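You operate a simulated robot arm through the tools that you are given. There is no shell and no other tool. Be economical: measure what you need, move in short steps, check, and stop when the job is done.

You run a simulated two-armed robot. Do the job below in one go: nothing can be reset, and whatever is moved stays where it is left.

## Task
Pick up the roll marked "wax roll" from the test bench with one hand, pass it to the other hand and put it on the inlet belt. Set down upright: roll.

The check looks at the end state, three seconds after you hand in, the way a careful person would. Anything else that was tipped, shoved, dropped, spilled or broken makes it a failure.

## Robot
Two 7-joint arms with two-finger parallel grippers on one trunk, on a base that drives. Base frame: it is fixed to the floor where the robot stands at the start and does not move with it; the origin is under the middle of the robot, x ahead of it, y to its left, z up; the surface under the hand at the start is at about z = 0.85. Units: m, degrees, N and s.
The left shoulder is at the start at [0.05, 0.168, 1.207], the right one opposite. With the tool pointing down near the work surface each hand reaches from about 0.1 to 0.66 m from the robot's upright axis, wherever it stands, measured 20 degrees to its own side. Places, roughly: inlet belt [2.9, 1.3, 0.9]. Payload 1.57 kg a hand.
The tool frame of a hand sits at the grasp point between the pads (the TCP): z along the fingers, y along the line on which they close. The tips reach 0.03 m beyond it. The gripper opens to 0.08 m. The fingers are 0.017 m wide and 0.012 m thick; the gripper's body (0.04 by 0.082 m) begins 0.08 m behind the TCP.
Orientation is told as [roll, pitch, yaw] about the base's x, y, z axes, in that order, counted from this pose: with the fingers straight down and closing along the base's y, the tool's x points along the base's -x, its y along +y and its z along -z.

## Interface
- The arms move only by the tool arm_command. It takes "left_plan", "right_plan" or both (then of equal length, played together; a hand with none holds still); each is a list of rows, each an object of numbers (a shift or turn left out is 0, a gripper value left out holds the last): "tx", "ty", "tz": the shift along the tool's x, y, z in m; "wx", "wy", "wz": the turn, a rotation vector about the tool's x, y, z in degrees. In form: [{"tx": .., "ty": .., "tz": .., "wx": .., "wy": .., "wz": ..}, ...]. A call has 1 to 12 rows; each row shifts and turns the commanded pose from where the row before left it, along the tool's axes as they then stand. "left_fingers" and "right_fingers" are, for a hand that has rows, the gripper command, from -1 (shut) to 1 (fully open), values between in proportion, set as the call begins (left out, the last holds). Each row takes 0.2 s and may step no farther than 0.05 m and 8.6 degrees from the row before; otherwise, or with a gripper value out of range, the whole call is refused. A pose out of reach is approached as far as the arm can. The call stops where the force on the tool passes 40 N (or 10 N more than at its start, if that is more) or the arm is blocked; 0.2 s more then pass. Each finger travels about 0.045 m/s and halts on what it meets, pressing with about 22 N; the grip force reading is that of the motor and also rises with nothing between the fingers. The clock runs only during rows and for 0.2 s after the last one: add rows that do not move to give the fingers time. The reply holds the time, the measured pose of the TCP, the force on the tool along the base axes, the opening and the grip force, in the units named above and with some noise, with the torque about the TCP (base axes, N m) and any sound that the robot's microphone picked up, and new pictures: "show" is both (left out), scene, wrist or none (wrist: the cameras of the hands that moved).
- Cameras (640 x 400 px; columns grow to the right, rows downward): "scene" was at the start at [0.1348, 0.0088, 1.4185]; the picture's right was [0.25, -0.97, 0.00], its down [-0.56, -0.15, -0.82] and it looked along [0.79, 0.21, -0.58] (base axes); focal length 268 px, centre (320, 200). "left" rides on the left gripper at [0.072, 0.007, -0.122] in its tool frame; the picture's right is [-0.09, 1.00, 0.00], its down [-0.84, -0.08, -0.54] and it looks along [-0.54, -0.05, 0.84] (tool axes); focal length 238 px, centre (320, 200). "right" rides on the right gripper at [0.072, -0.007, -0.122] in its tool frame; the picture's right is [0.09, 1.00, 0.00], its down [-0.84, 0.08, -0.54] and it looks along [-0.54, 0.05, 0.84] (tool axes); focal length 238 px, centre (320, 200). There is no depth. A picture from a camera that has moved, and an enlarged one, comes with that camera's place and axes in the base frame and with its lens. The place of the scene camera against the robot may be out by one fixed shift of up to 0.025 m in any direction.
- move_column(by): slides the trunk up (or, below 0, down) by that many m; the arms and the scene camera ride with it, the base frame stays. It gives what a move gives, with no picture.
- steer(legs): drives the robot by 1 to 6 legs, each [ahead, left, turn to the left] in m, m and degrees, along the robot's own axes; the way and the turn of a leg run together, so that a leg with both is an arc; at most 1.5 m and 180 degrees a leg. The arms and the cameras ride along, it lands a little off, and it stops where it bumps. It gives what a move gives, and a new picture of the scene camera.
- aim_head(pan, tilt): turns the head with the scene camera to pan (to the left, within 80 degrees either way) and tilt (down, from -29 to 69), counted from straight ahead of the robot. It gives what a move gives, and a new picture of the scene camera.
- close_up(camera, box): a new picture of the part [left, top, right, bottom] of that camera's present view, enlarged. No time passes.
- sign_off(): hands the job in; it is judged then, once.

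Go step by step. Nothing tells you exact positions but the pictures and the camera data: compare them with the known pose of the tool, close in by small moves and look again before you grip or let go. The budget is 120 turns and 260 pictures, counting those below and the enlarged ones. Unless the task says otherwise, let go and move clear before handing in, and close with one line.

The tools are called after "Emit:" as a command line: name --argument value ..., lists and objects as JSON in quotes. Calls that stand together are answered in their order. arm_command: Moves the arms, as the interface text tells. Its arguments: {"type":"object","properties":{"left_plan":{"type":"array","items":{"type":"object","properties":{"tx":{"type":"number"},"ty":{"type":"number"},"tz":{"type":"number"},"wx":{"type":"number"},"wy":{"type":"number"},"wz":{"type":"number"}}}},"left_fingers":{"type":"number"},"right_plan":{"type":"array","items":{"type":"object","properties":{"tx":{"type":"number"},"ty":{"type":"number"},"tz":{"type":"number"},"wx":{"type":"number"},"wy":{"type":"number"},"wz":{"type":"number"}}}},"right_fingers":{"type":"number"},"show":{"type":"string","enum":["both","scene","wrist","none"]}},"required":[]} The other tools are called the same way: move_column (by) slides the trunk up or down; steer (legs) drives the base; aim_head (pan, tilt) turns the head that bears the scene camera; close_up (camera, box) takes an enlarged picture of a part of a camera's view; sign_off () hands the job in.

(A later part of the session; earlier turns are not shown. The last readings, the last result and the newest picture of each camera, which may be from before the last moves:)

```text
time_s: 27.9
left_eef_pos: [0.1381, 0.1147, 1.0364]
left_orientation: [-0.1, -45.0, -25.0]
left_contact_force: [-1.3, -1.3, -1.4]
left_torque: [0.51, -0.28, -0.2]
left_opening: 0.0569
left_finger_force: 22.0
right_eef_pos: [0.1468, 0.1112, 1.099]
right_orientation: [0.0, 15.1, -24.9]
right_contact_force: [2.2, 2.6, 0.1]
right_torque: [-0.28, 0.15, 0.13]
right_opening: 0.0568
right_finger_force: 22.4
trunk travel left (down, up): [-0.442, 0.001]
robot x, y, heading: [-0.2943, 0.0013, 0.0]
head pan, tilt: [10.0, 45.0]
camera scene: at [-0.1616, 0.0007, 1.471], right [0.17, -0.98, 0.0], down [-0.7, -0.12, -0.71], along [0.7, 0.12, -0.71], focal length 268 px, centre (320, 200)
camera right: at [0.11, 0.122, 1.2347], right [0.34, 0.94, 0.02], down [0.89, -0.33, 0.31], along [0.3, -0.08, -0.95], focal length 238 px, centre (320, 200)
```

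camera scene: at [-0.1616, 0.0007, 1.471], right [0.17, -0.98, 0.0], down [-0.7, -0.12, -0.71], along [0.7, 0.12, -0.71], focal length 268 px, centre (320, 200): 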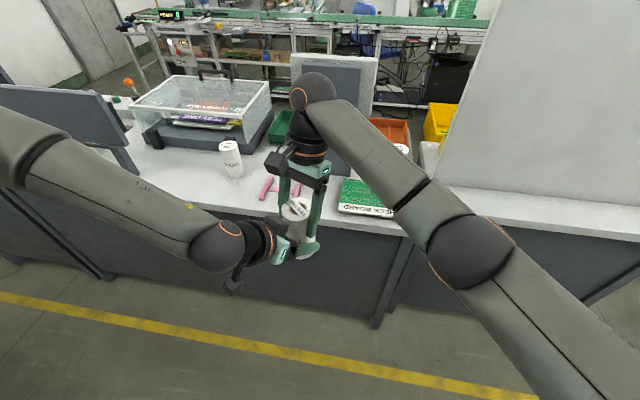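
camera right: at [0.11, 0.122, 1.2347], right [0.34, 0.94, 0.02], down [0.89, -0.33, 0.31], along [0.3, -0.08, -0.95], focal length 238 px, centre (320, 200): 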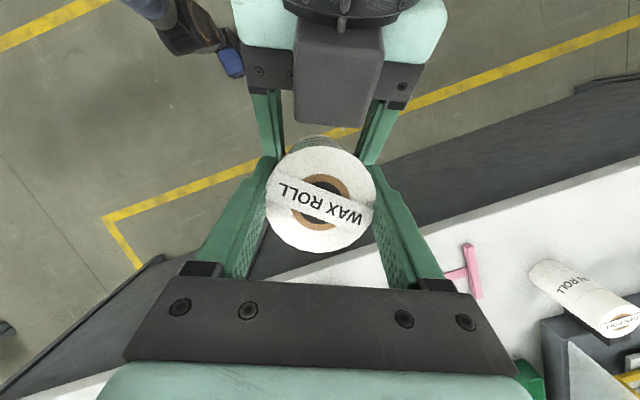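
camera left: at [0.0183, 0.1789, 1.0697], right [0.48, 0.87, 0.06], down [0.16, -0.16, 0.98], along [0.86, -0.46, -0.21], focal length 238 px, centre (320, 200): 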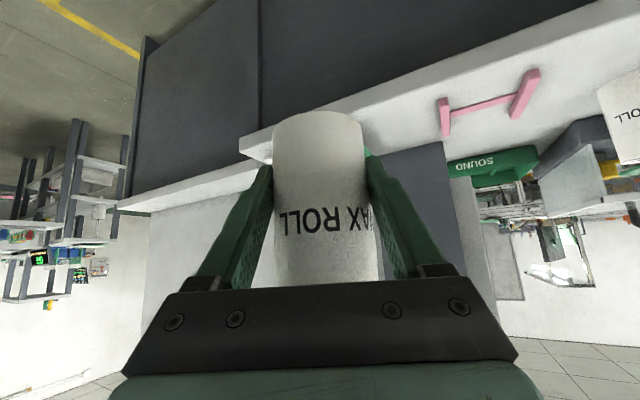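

Both hands hold the roll. I'm opening the left gripper, then backing it out along its axis.

Emit:
arm_command --left_plan '[{}, {}, {}, {}]' --left_fingers 1 --show "none"

Emit:
arm_command --left_plan '[{"tz": -0.02}, {"tz": -0.02}, {"tz": -0.02}]' --show "both"

```text
time_s: 28.9
left_eef_pos: [0.1392, 0.116, 1.0349]
left_orientation: [-0.2, -45.0, -25.0]
left_contact_force: [0.3, 0.2, 0.5]
left_torque: [0.0, -0.02, 0.0]
left_opening: 0.0801
left_finger_force: 0.0
right_eef_pos: [0.1471, 0.1109, 1.0978]
right_orientation: [0.0, 15.0, -25.0]
right_contact_force: [0.6, 0.4, 0.0]
right_torque: [-0.01, 0.0, -0.01]
right_opening: 0.0568
right_finger_force: 21.7
trunk travel left (down, up): [-0.442, 0.001]
robot x, y, heading: [-0.2901, 0.001, -0.1]
head pan, tilt: [10.0, 45.0]
```

```text
time_s: 29.7
left_eef_pos: [0.1018, 0.1337, 1.078]
left_orientation: [-0.1, -44.9, -25.1]
left_contact_force: [0.5, 0.2, -0.2]
left_torque: [-0.01, 0.04, 0.03]
left_opening: 0.0801
left_finger_force: 0.1
right_eef_pos: [0.147, 0.1118, 1.0992]
right_orientation: [0.0, 15.0, -25.0]
right_contact_force: [0.0, -1.0, 0.2]
right_torque: [0.01, -0.06, -0.01]
right_opening: 0.057
right_finger_force: 21.9
trunk travel left (down, up): [-0.442, 0.001]
robot x, y, heading: [-0.2901, 0.0015, -0.1]
head pan, tilt: [10.0, 45.0]
camera scene: at [-0.1619, 0.0008, 1.4711], right [0.17, -0.98, 0.0], down [-0.7, -0.12, -0.71], along [0.7, 0.12, -0.71], focal length 268 px, centre (320, 200)
camera left: at [-0.0182, 0.196, 1.1119], right [0.48, 0.87, 0.06], down [0.16, -0.16, 0.97], along [0.86, -0.46, -0.21], focal length 238 px, centre (320, 200)
```

scene: 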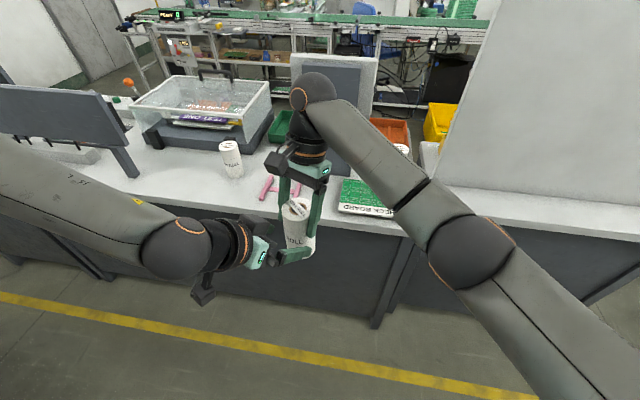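
left: 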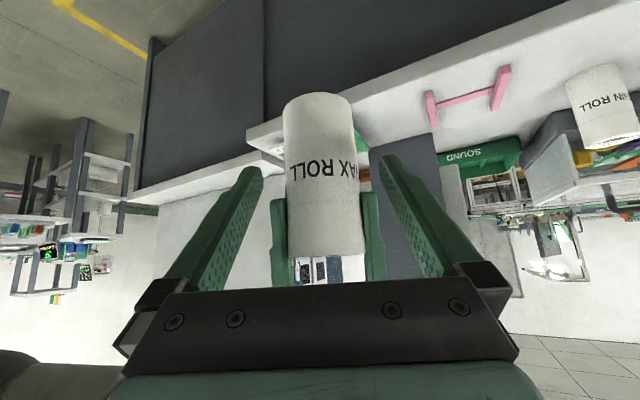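

The right hand now holds the roll alone. I'm backing the left hand out further and to the left.

Emit:
arm_command --left_plan '[{"tz": -0.03}, {"tz": -0.03}, {"ty": 0.04}, {"ty": 0.04}, {"ty": 0.04}]' --show "none"

Emit:
aim_head --pan 30 --tilt 15

```text
time_s: 30.9
left_eef_pos: [0.1606, 0.2559, 1.1175]
left_orientation: [-0.1, -45.1, -24.9]
left_contact_force: [0.1, -0.5, -0.7]
left_torque: [-0.02, 0.0, 0.03]
left_opening: 0.0803
left_finger_force: 0.1
left hand out of reach, approached as far as the arm can: row 1, 2
right_eef_pos: [0.1474, 0.1121, 1.0979]
right_orientation: [0.0, 15.0, -24.9]
right_contact_force: [0.6, 0.2, -0.6]
right_torque: [0.01, 0.0, 0.01]
right_opening: 0.0569
right_finger_force: 21.7
trunk travel left (down, up): [-0.442, 0.001]
robot x, y, heading: [-0.2926, 0.0027, 0.3]
head pan, tilt: [10.0, 45.0]
```

```text
time_s: 31.9
left_eef_pos: [0.1607, 0.2538, 1.117]
left_orientation: [0.0, -45.0, -25.0]
left_contact_force: [0.4, -0.8, -0.1]
left_torque: [0.02, 0.01, 0.01]
left_opening: 0.0797
left_finger_force: 0.0
right_eef_pos: [0.1461, 0.1107, 1.0977]
right_orientation: [0.0, 15.0, -25.1]
right_contact_force: [-0.3, -0.1, -0.7]
right_torque: [-0.01, 0.01, -0.01]
right_opening: 0.0568
right_finger_force: 21.7
trunk travel left (down, up): [-0.442, 0.001]
robot x, y, heading: [-0.287, -0.0017, 0.0]
head pan, tilt: [30.0, 15.0]
camera scene: at [-0.1607, 0.0333, 1.5178], right [0.5, -0.87, 0.0], down [-0.23, -0.13, -0.97], along [0.84, 0.48, -0.26], focal length 268 px, centre (320, 200)
```

scene: 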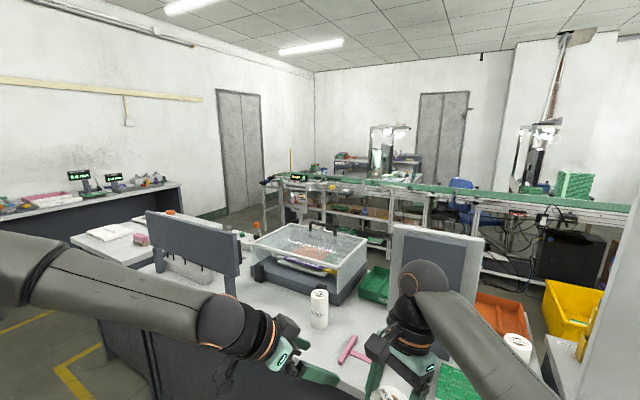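

The belt runs across the room at x ≈ 2.9. I need a route around the bench, so I'll look left and right.

Emit:
aim_head --pan 75 --tilt 25

Emit:
aim_head --pan -45 --tilt 25

```text
time_s: 33.0
left_eef_pos: [0.1611, 0.254, 1.1158]
left_orientation: [0.0, -44.9, -25.0]
left_contact_force: [-0.1, 0.3, -0.8]
left_torque: [0.03, -0.07, -0.01]
left_opening: 0.08
left_finger_force: 0.0
right_eef_pos: [0.1468, 0.1129, 1.0985]
right_orientation: [0.1, 15.0, -25.1]
right_contact_force: [-0.1, -0.3, 0.8]
right_torque: [-0.01, 0.0, 0.01]
right_opening: 0.0569
right_finger_force: 22.3
trunk travel left (down, up): [-0.442, 0.001]
robot x, y, heading: [-0.2921, -0.0013, 0.0]
head pan, tilt: [75.0, 25.0]
camera scene: at [-0.2177, 0.0756, 1.5016], right [0.97, -0.26, 0.0], down [-0.11, -0.41, -0.91], along [0.24, 0.88, -0.42], focal length 268 px, centre (320, 200)
```

scene: 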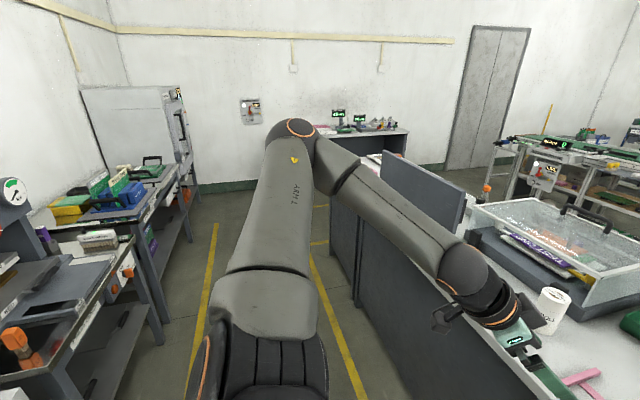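

```text
time_s: 35.0
left_eef_pos: [0.1603, 0.255, 1.1173]
left_orientation: [-0.2, -45.0, -25.2]
left_contact_force: [0.3, 0.2, 0.8]
left_torque: [0.0, -0.02, 0.0]
left_opening: 0.08
left_finger_force: 0.0
right_eef_pos: [0.1465, 0.1115, 1.099]
right_orientation: [0.1, 15.0, -25.1]
right_contact_force: [0.3, 0.3, -0.2]
right_torque: [0.01, -0.01, 0.01]
right_opening: 0.0567
right_finger_force: 22.2
trunk travel left (down, up): [-0.442, 0.001]
robot x, y, heading: [-0.2925, 0.0008, 0.0]
head pan, tilt: [-45.0, 25.0]
camera scene: at [-0.1765, -0.0785, 1.5016], right [-0.71, -0.71, 0.0], down [-0.3, 0.3, -0.91], along [0.64, -0.64, -0.42], focal length 268 px, centre (320, 200)
```

scene: 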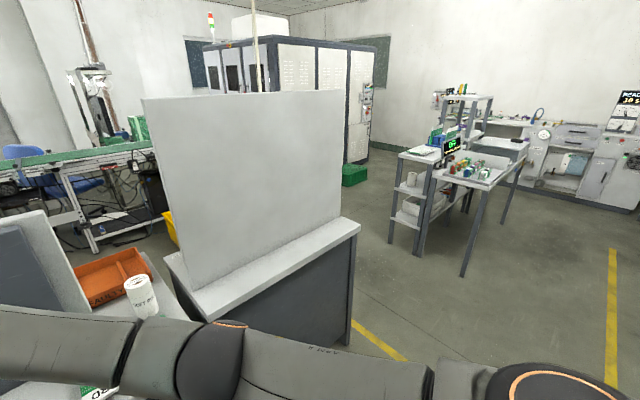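

The right-hand side has an open aisle (between the bench end at y ≈ −1.0 and the workstation at y ≈ −2.1). I'll check directly right, then strafe.

Emit:
aim_head --pan -80 --tilt 40

```text
time_s: 36.0
left_eef_pos: [0.1609, 0.2539, 1.1177]
left_orientation: [-0.1, -45.0, -25.1]
left_contact_force: [0.1, 1.1, 0.2]
left_torque: [0.03, 0.02, 0.02]
left_opening: 0.08
left_finger_force: 0.1
right_eef_pos: [0.1474, 0.1113, 1.0995]
right_orientation: [0.0, 15.1, -25.1]
right_contact_force: [0.3, 0.2, -0.5]
right_torque: [-0.02, 0.04, -0.04]
right_opening: 0.0571
right_finger_force: 22.1
trunk travel left (down, up): [-0.442, 0.001]
robot x, y, heading: [-0.2925, 0.0021, -0.2]
head pan, tilt: [-80.0, 40.0]
camera scene: at [-0.2269, -0.097, 1.4783], right [-0.98, -0.17, 0.0], down [-0.11, 0.63, -0.77], along [0.13, -0.75, -0.64], focal length 268 px, centre (320, 200)
```

scene: 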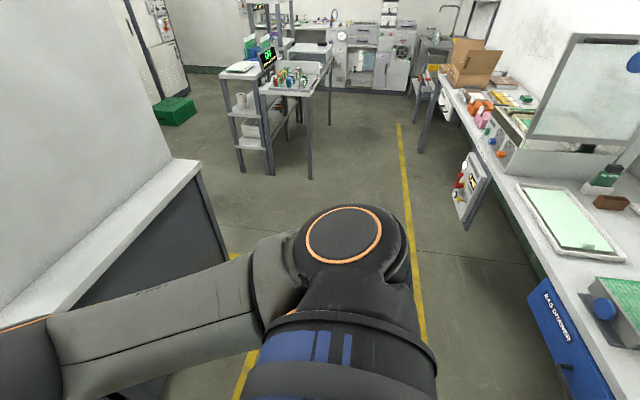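

The aisle is clear. I'm strafing right 1.5 m.

Emit:
steer --legs '[[0, -1.5, 0]]'

Emit:
aim_head --pan 0 --tilt 25

```text
time_s: 49.3
left_eef_pos: [0.1515, -1.2509, 1.1171]
left_orientation: [-0.1, -44.9, -25.9]
left_contact_force: [-0.2, -0.3, -0.3]
left_torque: [-0.02, 0.02, 0.01]
left_opening: 0.08
left_finger_force: 0.2
right_eef_pos: [0.1363, -1.3922, 1.0981]
right_orientation: [0.0, 15.0, -26.0]
right_contact_force: [-0.1, 1.0, 0.6]
right_torque: [0.02, -0.01, 0.0]
right_opening: 0.0568
right_finger_force: 21.8
trunk travel left (down, up): [-0.442, 0.001]
robot x, y, heading: [-0.3082, -1.4962, -0.9]
head pan, tilt: [-80.0, 40.0]
camera scene: at [-0.2414, -1.5954, 1.4783], right [-0.99, -0.16, 0.0], down [-0.1, 0.63, -0.77], along [0.12, -0.76, -0.64], focal length 268 px, centre (320, 200)
```

scene: 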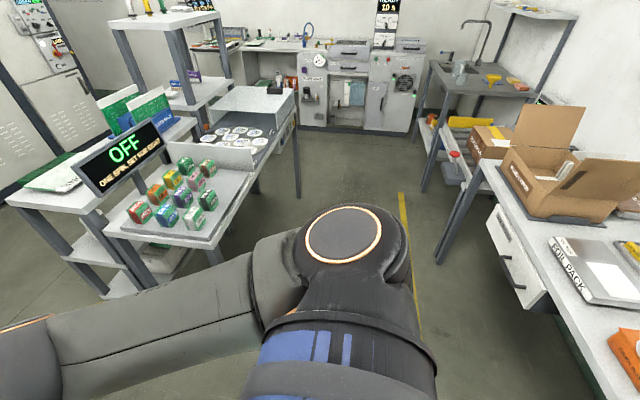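

```text
time_s: 50.8
left_eef_pos: [0.1508, -1.2503, 1.118]
left_orientation: [-0.1, -44.9, -26.0]
left_contact_force: [0.3, 0.1, -0.1]
left_torque: [-0.02, -0.01, 0.01]
left_opening: 0.0801
left_finger_force: 0.1
right_eef_pos: [0.1356, -1.394, 1.0984]
right_orientation: [0.1, 15.0, -26.0]
right_contact_force: [0.2, 1.0, -0.7]
right_torque: [0.0, -0.03, -0.01]
right_opening: 0.0568
right_finger_force: 22.3
trunk travel left (down, up): [-0.442, 0.001]
robot x, y, heading: [-0.308, -1.4995, -1.0]
head pan, tilt: [0.0, 25.0]
camera scene: at [-0.1626, -1.513, 1.5016], right [-0.02, -1.0, 0.0], down [-0.42, 0.01, -0.91], along [0.91, -0.02, -0.42], focal length 268 px, centre (320, 200)
```

scene: 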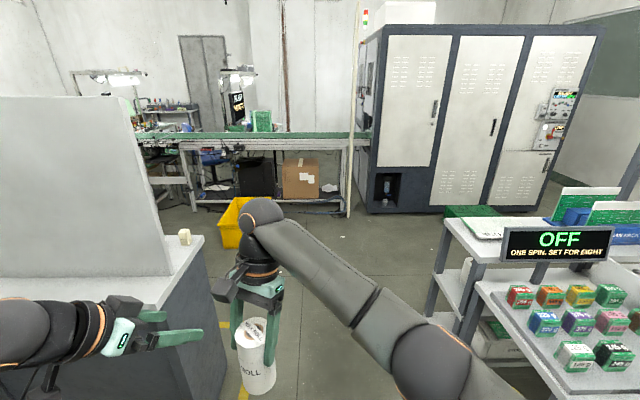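

The aisle ahead is clear. I'll shift slightly right to give the left elbow clearance from the wall panel, then go forward.

Emit:
steer --legs '[[0, -0.09, 1], [0.8, 0, 0]]'

```text
time_s: 56.1
left_eef_pos: [0.9419, -1.3271, 1.1173]
left_orientation: [0.0, -45.1, -24.7]
left_contact_force: [-0.2, 0.3, -0.5]
left_torque: [0.0, 0.01, 0.0]
left_opening: 0.08
left_finger_force: 0.1
right_eef_pos: [0.928, -1.4696, 1.1002]
right_orientation: [0.0, 15.0, -24.7]
right_contact_force: [0.0, -0.2, -0.4]
right_torque: [0.01, 0.01, 0.03]
right_opening: 0.057
right_finger_force: 21.7
trunk travel left (down, up): [-0.442, 0.001]
robot x, y, heading: [0.4897, -1.5861, 0.5]
head pan, tilt: [0.0, 25.0]
camera scene: at [0.633, -1.597, 1.5016], right [0.0, -1.0, 0.0], down [-0.42, 0.0, -0.91], along [0.91, 0.0, -0.42], focal length 268 px, centre (320, 200)
```

scene: 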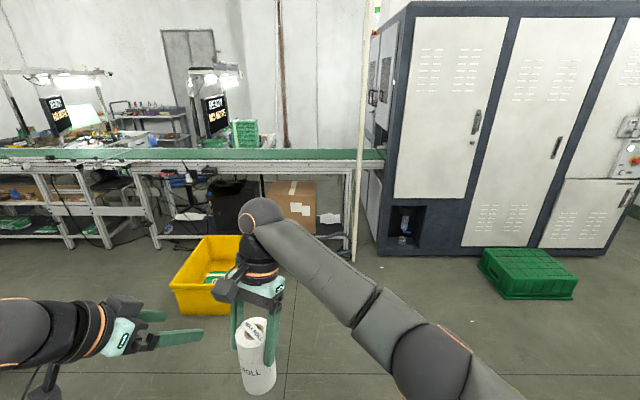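

Next I'll check the space behind the bench to the left before turning into it.

Emit:
aim_head --pan 55 --tilt 25

```text
time_s: 57.4
left_eef_pos: [0.9417, -1.3271, 1.1166]
left_orientation: [0.0, -45.0, -24.7]
left_contact_force: [-0.3, 0.0, 0.2]
left_torque: [0.03, -0.03, -0.02]
left_opening: 0.0803
left_finger_force: 0.2
right_eef_pos: [0.9278, -1.4698, 1.0977]
right_orientation: [0.0, 15.0, -24.7]
right_contact_force: [0.3, -0.2, -0.3]
right_torque: [0.01, 0.03, -0.02]
right_opening: 0.0571
right_finger_force: 22.2
trunk travel left (down, up): [-0.442, 0.001]
robot x, y, heading: [0.4914, -1.5868, 0.3]
head pan, tilt: [55.0, 25.0]
camera scene: at [0.5931, -1.5217, 1.5016], right [0.82, -0.57, 0.0], down [-0.24, -0.35, -0.91], along [0.52, 0.74, -0.42], focal length 268 px, centre (320, 200)
```

scene: 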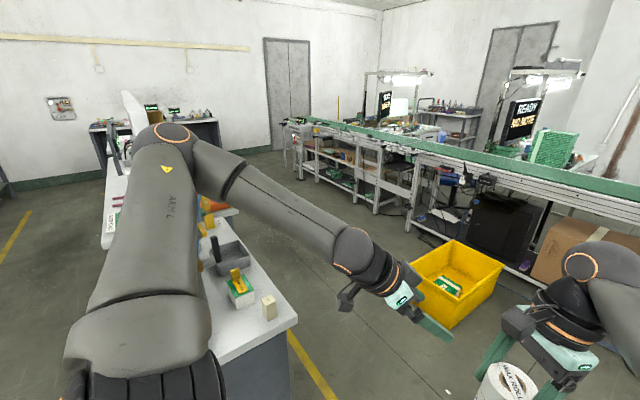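

The corridor behind the bench (x 0.9–2.0) is clear apart from the yellow bin at x ≥ 2.0. I'll go ahead to x ≈ 1.43 and strafe left along it.

Emit:
steer --legs '[[0.94, 0, 0], [0, 1.4, 0]]'

```text
time_s: 74.2
left_eef_pos: [1.882, 0.0629, 1.1165]
left_orientation: [0.0, -45.0, -24.7]
left_contact_force: [0.9, 0.0, 0.5]
left_torque: [-0.02, -0.02, -0.01]
left_opening: 0.08
left_finger_force: 0.0
right_eef_pos: [1.8685, -0.0803, 1.0999]
right_orientation: [0.0, 14.9, -24.8]
right_contact_force: [1.0, -0.3, -0.7]
right_torque: [-0.03, -0.02, 0.0]
right_opening: 0.0571
right_finger_force: 22.7
trunk travel left (down, up): [-0.442, 0.001]
robot x, y, heading: [1.4301, -0.1905, 0.1]
head pan, tilt: [55.0, 25.0]
camera scene: at [1.5331, -0.1313, 1.5016], right [0.82, -0.57, 0.0], down [-0.24, -0.35, -0.91], along [0.52, 0.74, -0.42], focal length 268 px, centre (320, 200)
```

scene: 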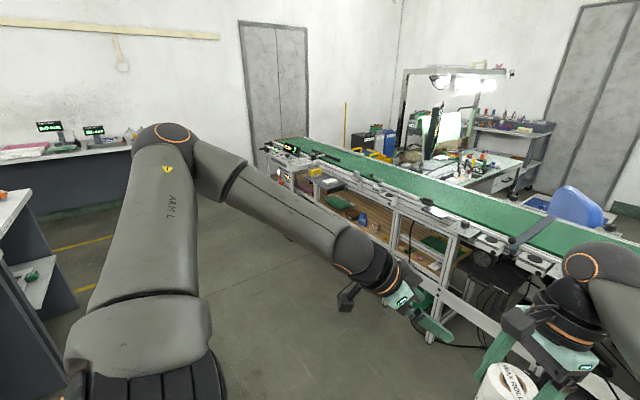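

The belt is in view. I'm continuing left to y ≈ 1.1.

Emit:
steer --legs '[[0, 1.3, 0]]'

Emit:
aim_head --pan 10 --tilt 22

```text
time_s: 85.9
left_eef_pos: [1.8792, 1.3639, 1.1175]
left_orientation: [-0.1, -45.1, -24.9]
left_contact_force: [-0.5, 0.1, 0.2]
left_torque: [0.01, -0.05, 0.0]
left_opening: 0.0802
left_finger_force: 0.0
right_eef_pos: [1.8647, 1.2214, 1.0982]
right_orientation: [0.0, 15.0, -24.9]
right_contact_force: [0.4, 0.0, 0.0]
right_torque: [-0.01, -0.01, -0.01]
right_opening: 0.0568
right_finger_force: 22.1
trunk travel left (down, up): [-0.442, 0.001]
robot x, y, heading: [1.4243, 1.1076, 0.0]
head pan, tilt: [55.0, 25.0]
camera scene: at [1.5303, 1.1702, 1.5016], right [0.82, -0.57, 0.0], down [-0.24, -0.35, -0.91], along [0.52, 0.74, -0.42], focal length 268 px, centre (320, 200)
```

scene: 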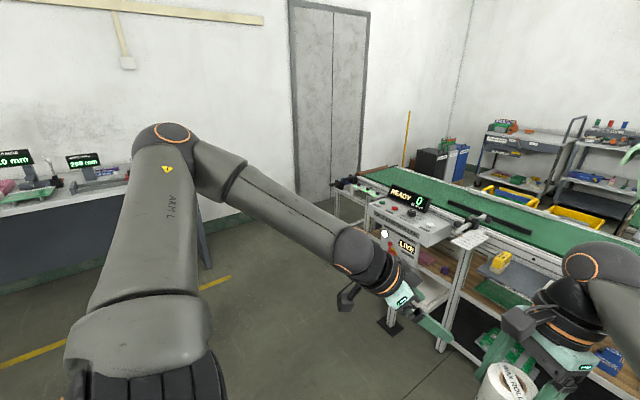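

```text
time_s: 87.0
left_eef_pos: [1.8782, 1.3639, 1.1176]
left_orientation: [-0.1, -45.0, -24.9]
left_contact_force: [-0.1, 0.3, -0.7]
left_torque: [-0.02, -0.01, 0.01]
left_opening: 0.08
left_finger_force: 0.1
right_eef_pos: [1.8662, 1.2212, 1.0984]
right_orientation: [0.0, 15.0, -24.9]
right_contact_force: [-0.5, 0.1, 0.0]
right_torque: [-0.01, 0.01, 0.0]
right_opening: 0.0569
right_finger_force: 22.3
trunk travel left (down, up): [-0.442, 0.001]
robot x, y, heading: [1.4277, 1.1072, 0.3]
head pan, tilt: [10.0, 22.0]
camera scene: at [1.5689, 1.1109, 1.5065], right [0.18, -0.98, 0.0], down [-0.37, -0.07, -0.93], along [0.91, 0.16, -0.37], focal length 268 px, centre (320, 200)
```

scene: 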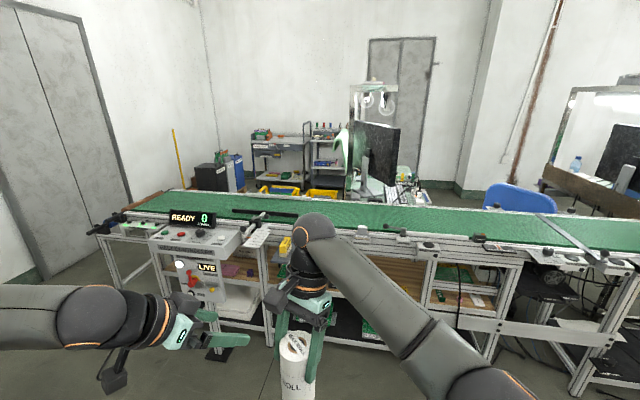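

I see the inlet belt, with a control console in front of its left part. I'll zoom in on the surface.

Emit:
close_up --camera "scene" --box '[80, 170, 320, 320]'

Emit:
close_up --camera "scene" --box '[300, 170, 640, 300]'

```text
2.67 times, centred on (200, 245) of scene
camera zoom: at [1.5689, 1.1109, 1.5065], right [0.18, -0.98, 0.0], down [-0.37, -0.07, -0.93], along [0.91, 0.16, -0.37], focal length 714 px, centre (640, 80)
```

zoom: 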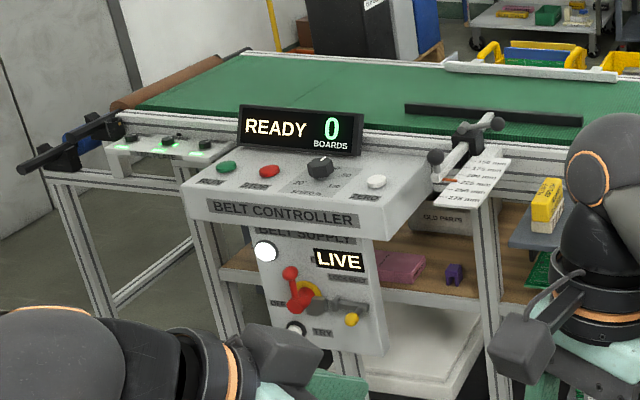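

```text
1.88 times, centred on (470, 235) of scene
camera zoom: at [1.5689, 1.1109, 1.5065], right [0.18, -0.98, 0.0], down [-0.37, -0.07, -0.93], along [0.91, 0.16, -0.37], focal length 504 px, centre (38, 134)
```

zoom: 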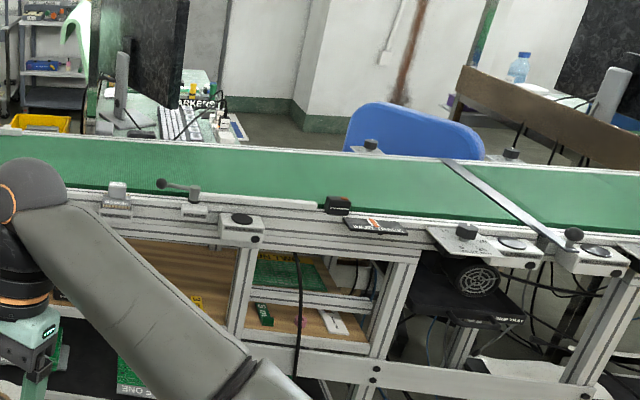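

I want to read the console and labels more closely, since the belt may start when something is put on it.

Emit:
close_up --camera "scene" --box '[145, 200, 265, 320]'

Emit:
close_up --camera "scene" --box '[460, 210, 560, 270]'

Emit:
close_up --camera "scene" --box '[100, 200, 180, 250]'

```text
3.33 times, centred on (205, 260) of scene
camera zoom: at [1.5689, 1.1109, 1.5065], right [0.18, -0.98, 0.0], down [-0.37, -0.07, -0.93], along [0.91, 0.16, -0.37], focal length 892 px, centre (703, 0)
```

zoom: 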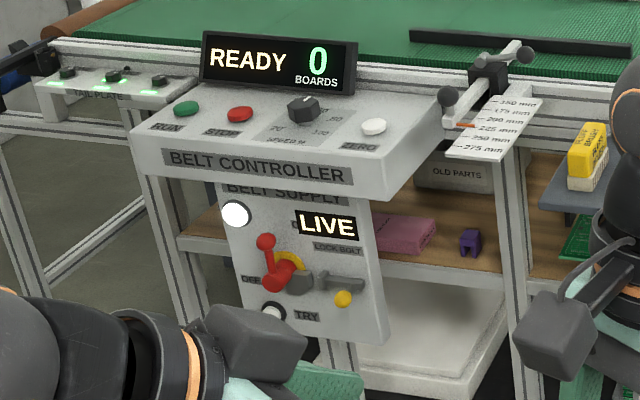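

```text
6.40 times, centred on (510, 240) of scene
camera zoom: at [1.5689, 1.1109, 1.5065], right [0.18, -0.98, 0.0], down [-0.37, -0.07, -0.93], along [0.91, 0.16, -0.37], focal length 1712 px, centre (-896, -56)
```

zoom: 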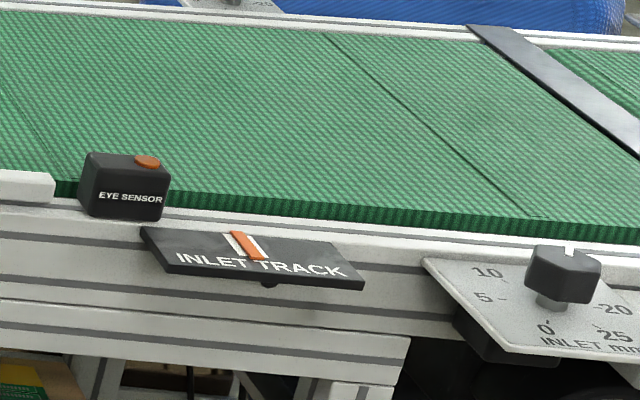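

```text
8.00 times, centred on (140, 225) of scene
camera zoom: at [1.5689, 1.1109, 1.5065], right [0.18, -0.98, 0.0], down [-0.37, -0.07, -0.93], along [0.91, 0.16, -0.37], focal length 2141 px, centre (1760, 0)
```

zoom: 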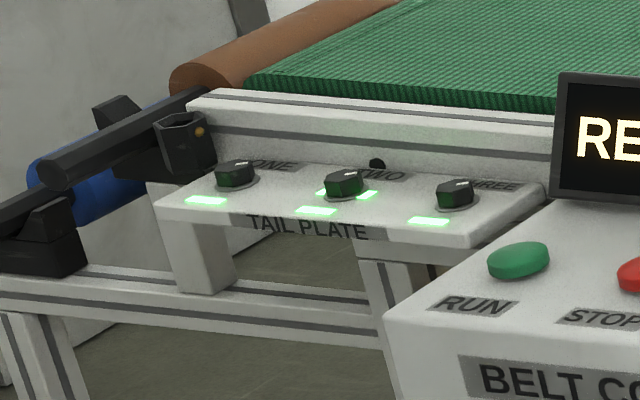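

The belt is stationary (it runs only via RUN) and I won't touch the controls. I'll approach facing the belt, offset right of the ruler and console, then measure again.

Emit:
steer --legs '[[0.6, -0.1, 0]]'

Emit:
aim_head --pan 0 --tilt 55

```text
time_s: 90.4
left_eef_pos: [2.4786, 1.2661, 1.1169]
left_orientation: [-0.1, -45.0, -24.7]
left_contact_force: [0.1, 0.8, -0.9]
left_torque: [-0.01, 0.04, 0.0]
left_opening: 0.0804
left_finger_force: 0.0
right_eef_pos: [2.466, 1.1242, 1.098]
right_orientation: [0.0, 15.0, -24.7]
right_contact_force: [0.3, -0.1, 0.2]
right_torque: [0.02, -0.02, 0.0]
right_opening: 0.0569
right_finger_force: 21.9
trunk travel left (down, up): [-0.442, 0.001]
robot x, y, heading: [2.0279, 1.011, 0.6]
head pan, tilt: [10.0, 22.0]
camera scene: at [2.169, 1.0135, 1.5064], right [0.18, -0.98, 0.0], down [-0.37, -0.07, -0.93], along [0.91, 0.17, -0.38], focal length 268 px, centre (320, 200)
```

scene: 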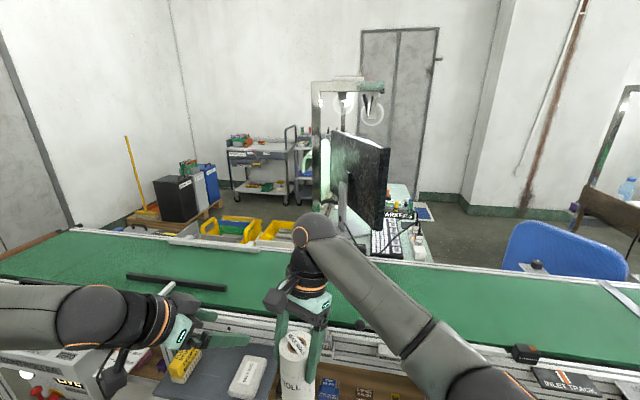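

```text
time_s: 91.4
left_eef_pos: [2.4786, 1.268, 1.1178]
left_orientation: [-0.1, -45.0, -24.7]
left_contact_force: [-0.3, -1.3, -0.8]
left_torque: [-0.02, -0.01, -0.01]
left_opening: 0.0801
left_finger_force: 0.0
right_eef_pos: [2.4641, 1.1245, 1.0984]
right_orientation: [0.0, 15.0, -24.7]
right_contact_force: [1.0, 0.1, 0.3]
right_torque: [-0.01, 0.02, -0.01]
right_opening: 0.057
right_finger_force: 21.9
trunk travel left (down, up): [-0.442, 0.001]
robot x, y, heading: [2.0239, 1.0095, 0.1]
head pan, tilt: [0.0, 55.0]
camera scene: at [2.1494, 0.9974, 1.4577], right [0.0, -1.0, 0.0], down [-0.82, 0.0, -0.57], along [0.57, 0.0, -0.82], focal length 268 px, centre (320, 200)
```

scene: 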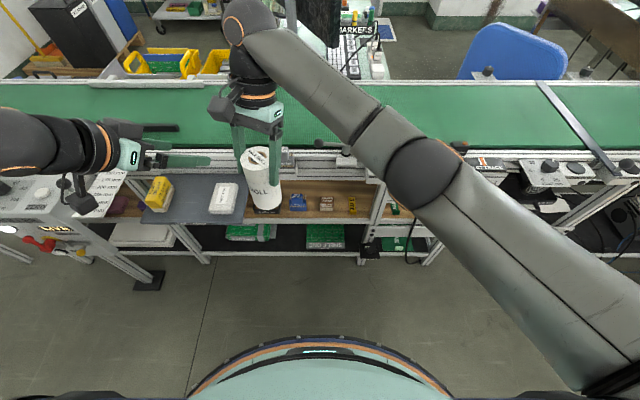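

The belt surface spans x ≈ 2.73–3.06. A shelf with small items protrudes at y 1.2–1.55, so I'll shift right 0.2 m before closing in.

Emit:
steer --legs '[[0, -0.2, 0], [0.3, 0, 0]]'

```text
time_s: 95.4
left_eef_pos: [2.7781, 1.0685, 1.1168]
left_orientation: [0.0, -45.0, -24.8]
left_contact_force: [0.9, -0.1, -0.6]
left_torque: [0.01, 0.03, 0.03]
left_opening: 0.0801
left_finger_force: 0.1
right_eef_pos: [2.7647, 0.9258, 1.0991]
right_orientation: [0.0, 15.0, -24.8]
right_contact_force: [0.3, 0.7, -0.7]
right_torque: [0.01, 0.01, 0.01]
right_opening: 0.0569
right_finger_force: 21.9
trunk travel left (down, up): [-0.442, 0.001]
robot x, y, heading: [2.3296, 0.8114, 0.5]
head pan, tilt: [0.0, 55.0]
camera scene: at [2.4483, 0.7985, 1.4575], right [0.0, -1.0, 0.0], down [-0.82, 0.0, -0.57], along [0.57, 0.0, -0.82], focal length 268 px, centre (320, 200)
```

scene: 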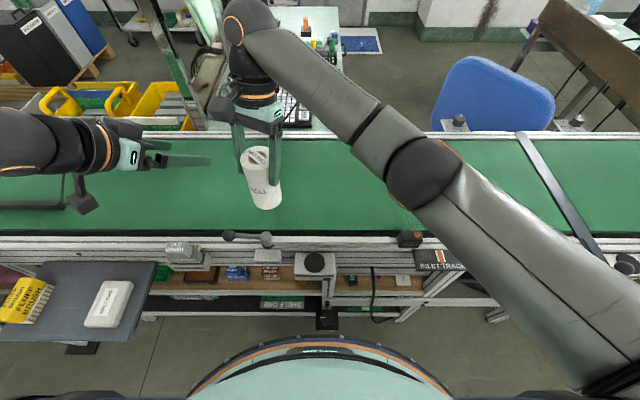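

The roll hangs just past the belt's front edge. I'm moving it 0.11 m further in, over the belt middle.

Emit:
arm_command --right_plan '[{"tx": -0.0241, "ty": 0.0115, "tz": -0.0065}, {"tx": -0.0241, "ty": 0.0115, "tz": -0.0065}, {"tx": -0.0241, "ty": 0.0115, "tz": -0.0065}, {"tx": -0.0241, "ty": 0.0115, "tz": -0.0065}, {}]'

```text
time_s: 96.6
left_eef_pos: [2.7771, 1.0676, 1.1176]
left_orientation: [-0.1, -45.0, -24.9]
left_contact_force: [0.0, 0.5, -0.1]
left_torque: [0.04, -0.02, 0.04]
left_opening: 0.0804
left_finger_force: 0.0
right_eef_pos: [2.8003, 0.9233, 1.098]
right_orientation: [0.0, 15.0, -24.8]
right_contact_force: [0.6, 1.4, 0.5]
right_torque: [0.02, 0.01, 0.0]
right_opening: 0.057
right_finger_force: 21.7
right hand out of reach, approached as far as the arm can: row 2, 3, 4
trunk travel left (down, up): [-0.442, 0.001]
robot x, y, heading: [2.3224, 0.8104, 0.2]
head pan, tilt: [0.0, 55.0]
camera scene: at [2.4477, 0.7985, 1.4576], right [0.0, -1.0, 0.0], down [-0.82, 0.0, -0.57], along [0.57, 0.0, -0.82], focal length 268 px, centre (320, 200)
camera right: at [2.7633, 0.935, 1.235], right [0.34, 0.94, 0.02], down [0.89, -0.33, 0.31], along [0.3, -0.08, -0.95], focal length 238 px, centre (320, 200)
```

scene: 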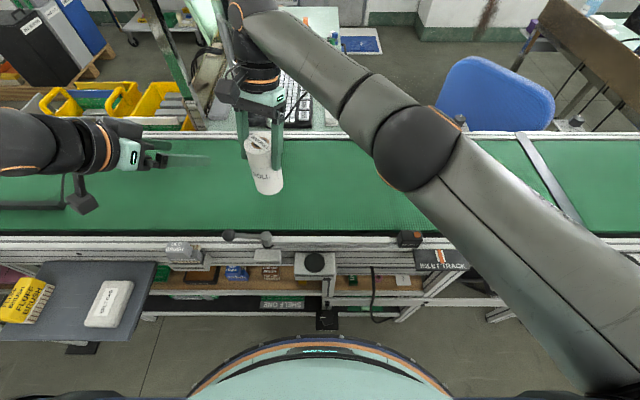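
right: 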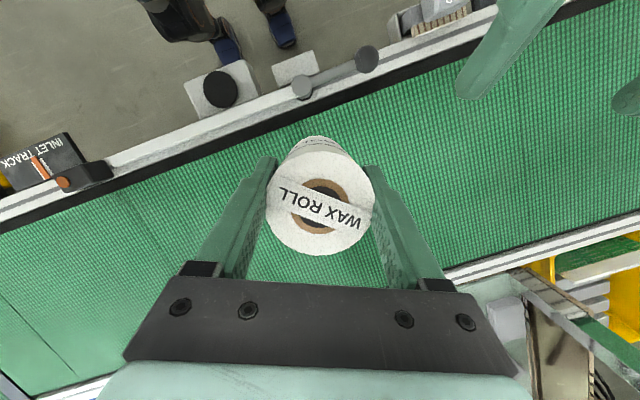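

The arm is at its reach limit at x = 2.80, and I want the roll further onto the belt. I'll drive 0.05 m ahead, since there is still a gap to the frame.

Emit:
steer --legs '[[0.05, 0, 0]]'

Emit:
move_column --by -0.07

Emit:
close_up --camera "right" --box '[0, 0, 640, 400]'

Emit:
close_up --camera "scene" --box '[130, 60, 450, 260]'

```text
time_s: 97.5
left_eef_pos: [2.7927, 1.0683, 1.1176]
left_orientation: [0.0, -44.8, -24.8]
left_contact_force: [0.1, 0.0, 0.5]
left_torque: [-0.01, 0.02, 0.0]
left_opening: 0.0801
left_finger_force: 0.1
right_eef_pos: [2.8166, 0.9235, 1.0978]
right_orientation: [0.0, 15.0, -25.0]
right_contact_force: [0.2, -0.2, -0.5]
right_torque: [0.03, -0.01, 0.01]
right_opening: 0.0568
right_finger_force: 22.0
trunk travel left (down, up): [-0.442, 0.001]
robot x, y, heading: [2.3445, 0.8116, 0.4]
head pan, tilt: [0.0, 55.0]
stopped in leg 1: the robot was blocked; the commanded pose is now the measured one
camera scene: at [2.4631, 0.7986, 1.4577], right [0.0, -1.0, 0.0], down [-0.82, 0.0, -0.57], along [0.57, 0.0, -0.82], focal length 268 px, centre (320, 200)
```

scene: 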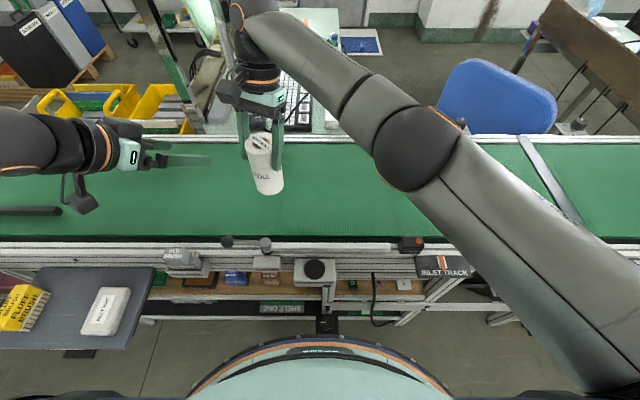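

```text
time_s: 98.6
left_eef_pos: [2.793, 1.0679, 1.0463]
left_orientation: [0.0, -45.0, -24.8]
left_contact_force: [0.2, 0.6, -0.5]
left_torque: [0.01, -0.02, -0.01]
left_opening: 0.0799
left_finger_force: 0.0
right_eef_pos: [2.8168, 0.9244, 1.0284]
right_orientation: [0.0, 15.0, -25.0]
right_contact_force: [0.1, 0.0, -0.1]
right_torque: [0.02, -0.02, 0.0]
right_opening: 0.057
right_finger_force: 22.4
trunk travel left (down, up): [-0.372, 0.071]
robot x, y, heading: [2.3395, 0.812, 0.1]
head pan, tilt: [0.0, 55.0]
```

```text
1.00 times, centred on (320, 200) of right (not enlarged: the box is as wide or as high as the picture)
camera zoom: at [2.7801, 0.9344, 1.1645], right [0.34, 0.94, 0.02], down [0.89, -0.33, 0.31], along [0.3, -0.08, -0.95], focal length 238 px, centre (320, 200)
```

zoom: 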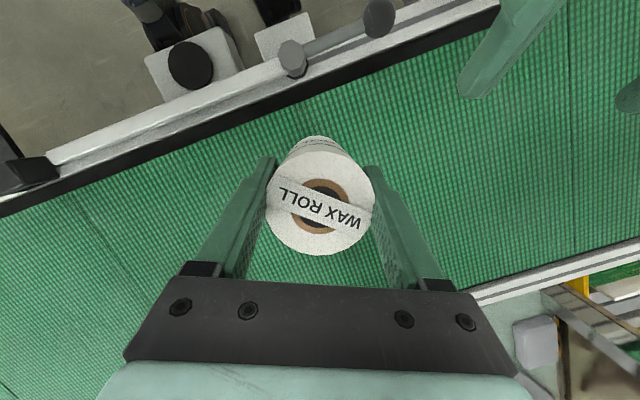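

```text
2.00 times, centred on (290, 160) of scene
camera zoom: at [2.4638, 0.7985, 1.3876], right [0.0, -1.0, 0.0], down [-0.82, 0.0, -0.57], along [0.57, 0.0, -0.82], focal length 535 px, centre (380, 280)
```

zoom: 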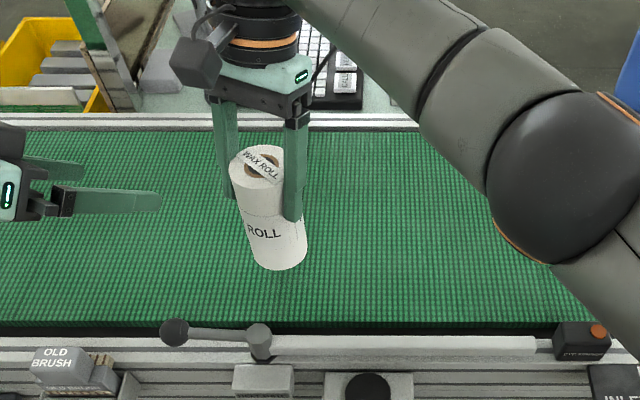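

The base lightly met the frame and stopped; the roll hangs over the belt at (2.82, 0.92), bottom ≈ 0.925. I'm lowering by the trunk in small steps while watching the force.

Emit:
move_column --by -0.018

Emit:
close_up --camera "scene" --box '[200, 100, 320, 220]'

Emit:
close_up --camera "left" --box '[0, 0, 640, 400]'

```text
time_s: 99.3
left_eef_pos: [2.7933, 1.0684, 1.0297]
left_orientation: [0.0, -45.1, -24.8]
left_contact_force: [-0.4, 0.2, 0.0]
left_torque: [-0.01, -0.01, 0.0]
left_opening: 0.0801
left_finger_force: 0.1
right_eef_pos: [2.816, 0.9246, 1.0111]
right_orientation: [0.0, 15.0, -25.0]
right_contact_force: [-0.1, -1.3, 0.0]
right_torque: [0.04, 0.01, 0.05]
right_opening: 0.0569
right_finger_force: 21.4
trunk travel left (down, up): [-0.354, 0.089]
robot x, y, heading: [2.3459, 0.8143, 0.2]
head pan, tilt: [0.0, 55.0]
```

```text
3.33 times, centred on (260, 160) of scene
camera zoom: at [2.4637, 0.7985, 1.3696], right [0.0, -1.0, 0.0], down [-0.82, 0.0, -0.57], along [0.57, 0.0, -0.82], focal length 892 px, centre (520, 333)
```

zoom: 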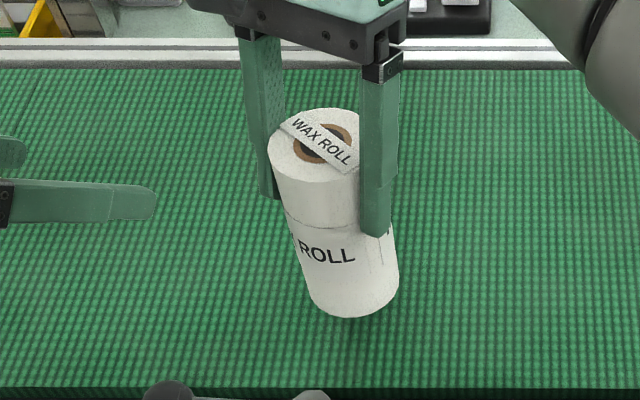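

```text
1.00 times, centred on (320, 200) of left (not enlarged: the box is as wide or as high as the picture)
camera zoom: at [2.6724, 1.1306, 1.0636], right [0.48, 0.88, 0.06], down [0.16, -0.16, 0.97], along [0.86, -0.46, -0.21], focal length 238 px, centre (320, 200)
```

zoom: 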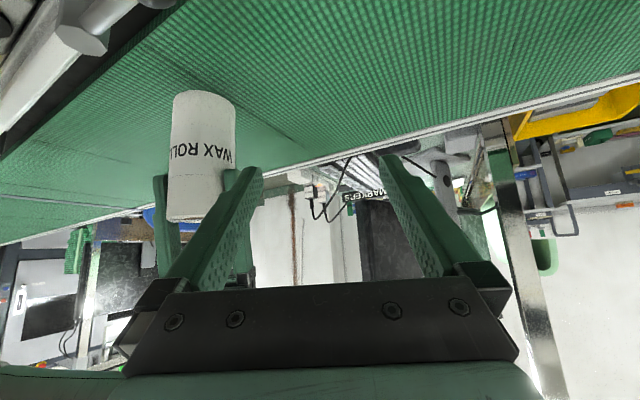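

The roll looks upright and still just above the belt. Continuing in small steps.

Emit:
move_column --by -0.012

Emit:
close_up --camera "left" --box '[120, 60, 280, 160]'

```text
time_s: 99.9
left_eef_pos: [2.7929, 1.0668, 1.0172]
left_orientation: [-0.1, -45.0, -24.7]
left_contact_force: [-0.9, 0.1, 0.2]
left_torque: [0.02, -0.02, 0.01]
left_opening: 0.0802
left_finger_force: 0.0
right_eef_pos: [2.8153, 0.9245, 0.9987]
right_orientation: [0.0, 15.0, -25.0]
right_contact_force: [-0.2, -0.5, 0.2]
right_torque: [-0.01, -0.01, 0.0]
right_opening: 0.057
right_finger_force: 22.1
trunk travel left (down, up): [-0.342, 0.101]
robot x, y, heading: [2.3434, 0.8103, 0.3]
head pan, tilt: [0.0, 55.0]
```

```text
4.00 times, centred on (200, 110) of left
camera zoom: at [2.6724, 1.1306, 1.0516], right [0.48, 0.88, 0.06], down [0.16, -0.16, 0.97], along [0.86, -0.46, -0.21], focal length 953 px, centre (800, 560)
```

zoom: 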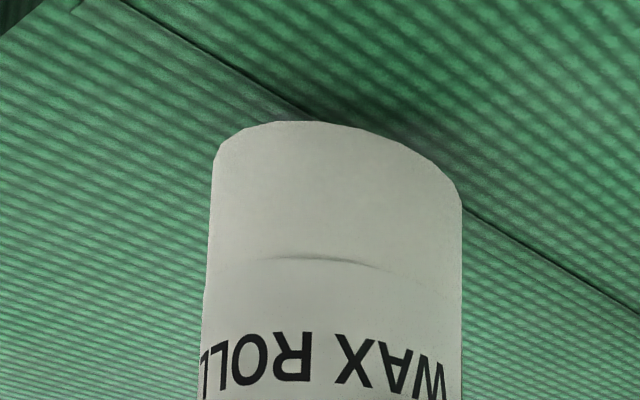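

Not touching yet. Lowering further.

Emit:
move_column --by -0.01

Emit:
close_up --camera "left" --box '[120, 60, 280, 160]'

```text
time_s: 100.4
left_eef_pos: [2.7941, 1.0675, 1.0067]
left_orientation: [-0.1, -45.0, -24.8]
left_contact_force: [0.0, -0.5, 0.6]
left_torque: [-0.02, 0.0, -0.02]
left_opening: 0.08
left_finger_force: 0.1
right_eef_pos: [2.8177, 0.9246, 0.9885]
right_orientation: [0.0, 15.0, -25.0]
right_contact_force: [0.0, -0.5, -0.3]
right_torque: [-0.03, -0.01, -0.02]
right_opening: 0.0568
right_finger_force: 22.1
trunk travel left (down, up): [-0.332, 0.111]
robot x, y, heading: [2.3404, 0.8112, 0.3]
head pan, tilt: [0.0, 55.0]
```

```text
4.00 times, centred on (200, 110) of left
camera zoom: at [2.6725, 1.1306, 1.0415], right [0.48, 0.88, 0.06], down [0.16, -0.16, 0.97], along [0.86, -0.46, -0.21], focal length 953 px, centre (800, 560)
```

zoom: 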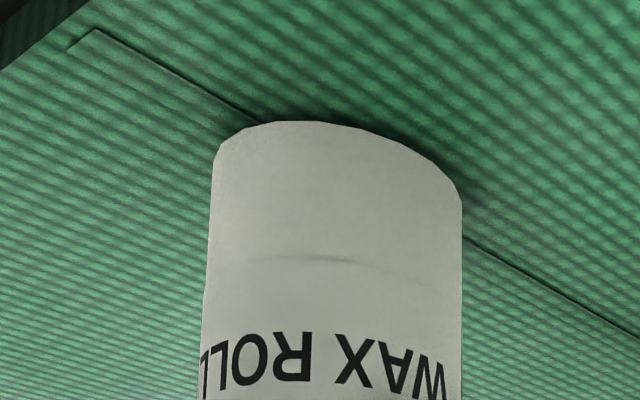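

Emit:
move_column --by -0.007

Emit:
close_up --camera "left" --box '[120, 60, 280, 160]'

```text
time_s: 101.0
left_eef_pos: [2.7931, 1.0671, 1.0012]
left_orientation: [0.0, -45.1, -24.9]
left_contact_force: [-0.8, 0.5, 0.3]
left_torque: [0.02, -0.01, 0.01]
left_opening: 0.0799
left_finger_force: 0.0
right_eef_pos: [2.8163, 0.9242, 0.9838]
right_orientation: [0.1, 15.0, -24.9]
right_contact_force: [0.6, 0.0, 22.1]
right_torque: [-0.55, -0.61, -0.09]
right_opening: 0.0558
right_finger_force: 19.1
trunk travel left (down, up): [-0.325, 0.118]
robot x, y, heading: [2.3413, 0.8118, 0.4]
head pan, tilt: [0.0, 55.0]
```

```text
4.00 times, centred on (200, 110) of left
camera zoom: at [2.6714, 1.1304, 1.0355], right [0.48, 0.88, 0.07], down [0.16, -0.16, 0.98], along [0.86, -0.46, -0.21], focal length 953 px, centre (800, 560)
```

zoom: 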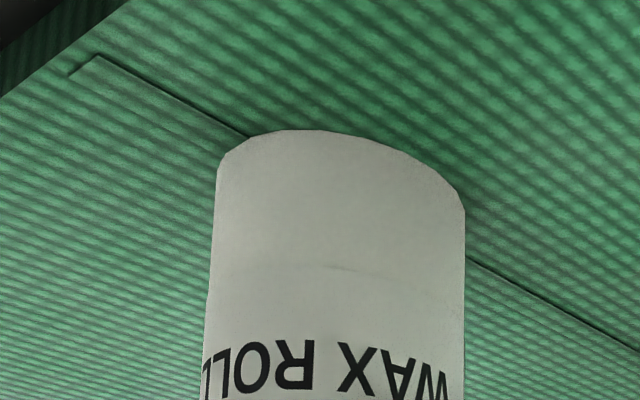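

The roll is on the belt (22 N upward). I'll ease the load slightly before releasing.

Emit:
move_column --by 0.003

Emit:
close_up --camera "scene" --box '[200, 60, 360, 220]'

```text
time_s: 101.5
left_eef_pos: [2.7924, 1.0671, 1.0039]
left_orientation: [0.0, -45.0, -24.8]
left_contact_force: [0.3, 0.5, 0.4]
left_torque: [0.02, 0.03, 0.0]
left_opening: 0.0799
left_finger_force: 0.1
right_eef_pos: [2.8157, 0.9244, 0.9841]
right_orientation: [0.0, 15.0, -24.9]
right_contact_force: [-2.0, 2.0, 5.2]
right_torque: [0.11, -0.09, 0.03]
right_opening: 0.057
right_finger_force: 21.8
trunk travel left (down, up): [-0.328, 0.115]
robot x, y, heading: [2.3389, 0.812, 0.2]
head pan, tilt: [0.0, 55.0]
```

```text
2.50 times, centred on (280, 140) of scene
camera zoom: at [2.4631, 0.7987, 1.3436], right [0.0, -1.0, 0.0], down [-0.82, 0.0, -0.57], along [0.57, 0.0, -0.82], focal length 669 px, centre (420, 350)
```

zoom: 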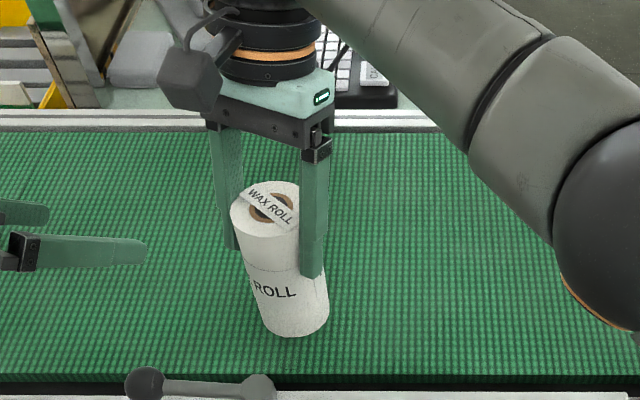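

The load is light and the roll is standing flat. Opening the right gripper.

Emit:
arm_command --right_plan '[{}, {}, {}, {}]' --right_fingers 1

```text
time_s: 102.5
left_eef_pos: [2.7927, 1.068, 1.0028]
left_orientation: [-0.1, -45.0, -24.8]
left_contact_force: [0.0, 0.4, 0.6]
left_torque: [-0.02, -0.03, -0.02]
left_opening: 0.0801
left_finger_force: 0.1
right_eef_pos: [2.8166, 0.9235, 0.9843]
right_orientation: [0.0, 15.1, -25.0]
right_contact_force: [0.0, -0.4, 0.1]
right_torque: [-0.05, -0.03, -0.01]
right_opening: 0.0805
right_finger_force: 0.1
trunk travel left (down, up): [-0.328, 0.115]
robot x, y, heading: [2.3395, 0.8153, 0.1]
head pan, tilt: [0.0, 55.0]
camera scene: at [2.4638, 0.7985, 1.3436], right [0.0, -1.0, 0.0], down [-0.82, 0.0, -0.57], along [0.57, 0.0, -0.82], focal length 268 px, centre (320, 200)
camera right: at [2.7801, 0.9343, 1.1205], right [0.34, 0.94, 0.02], down [0.89, -0.33, 0.31], along [0.3, -0.08, -0.95], focal length 238 px, centre (320, 200)
```

scene: 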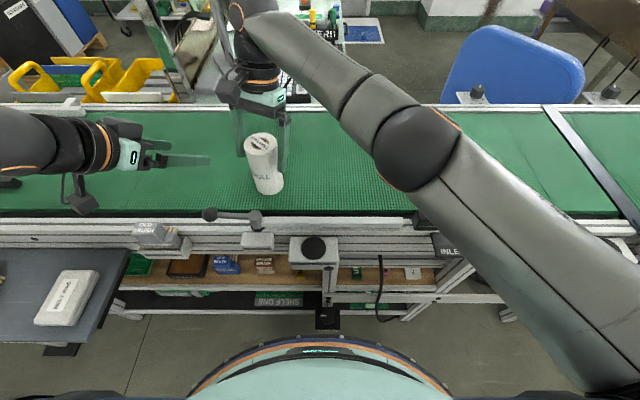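
right: 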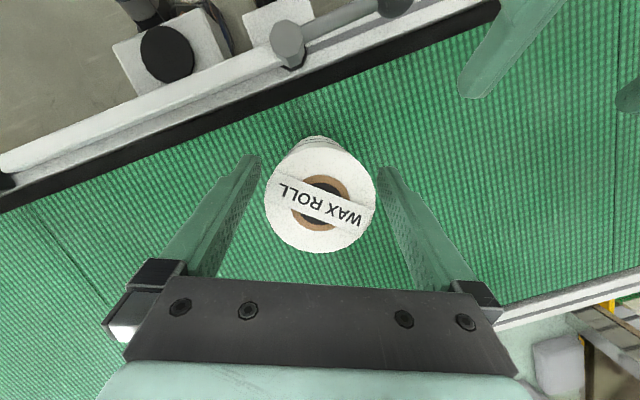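

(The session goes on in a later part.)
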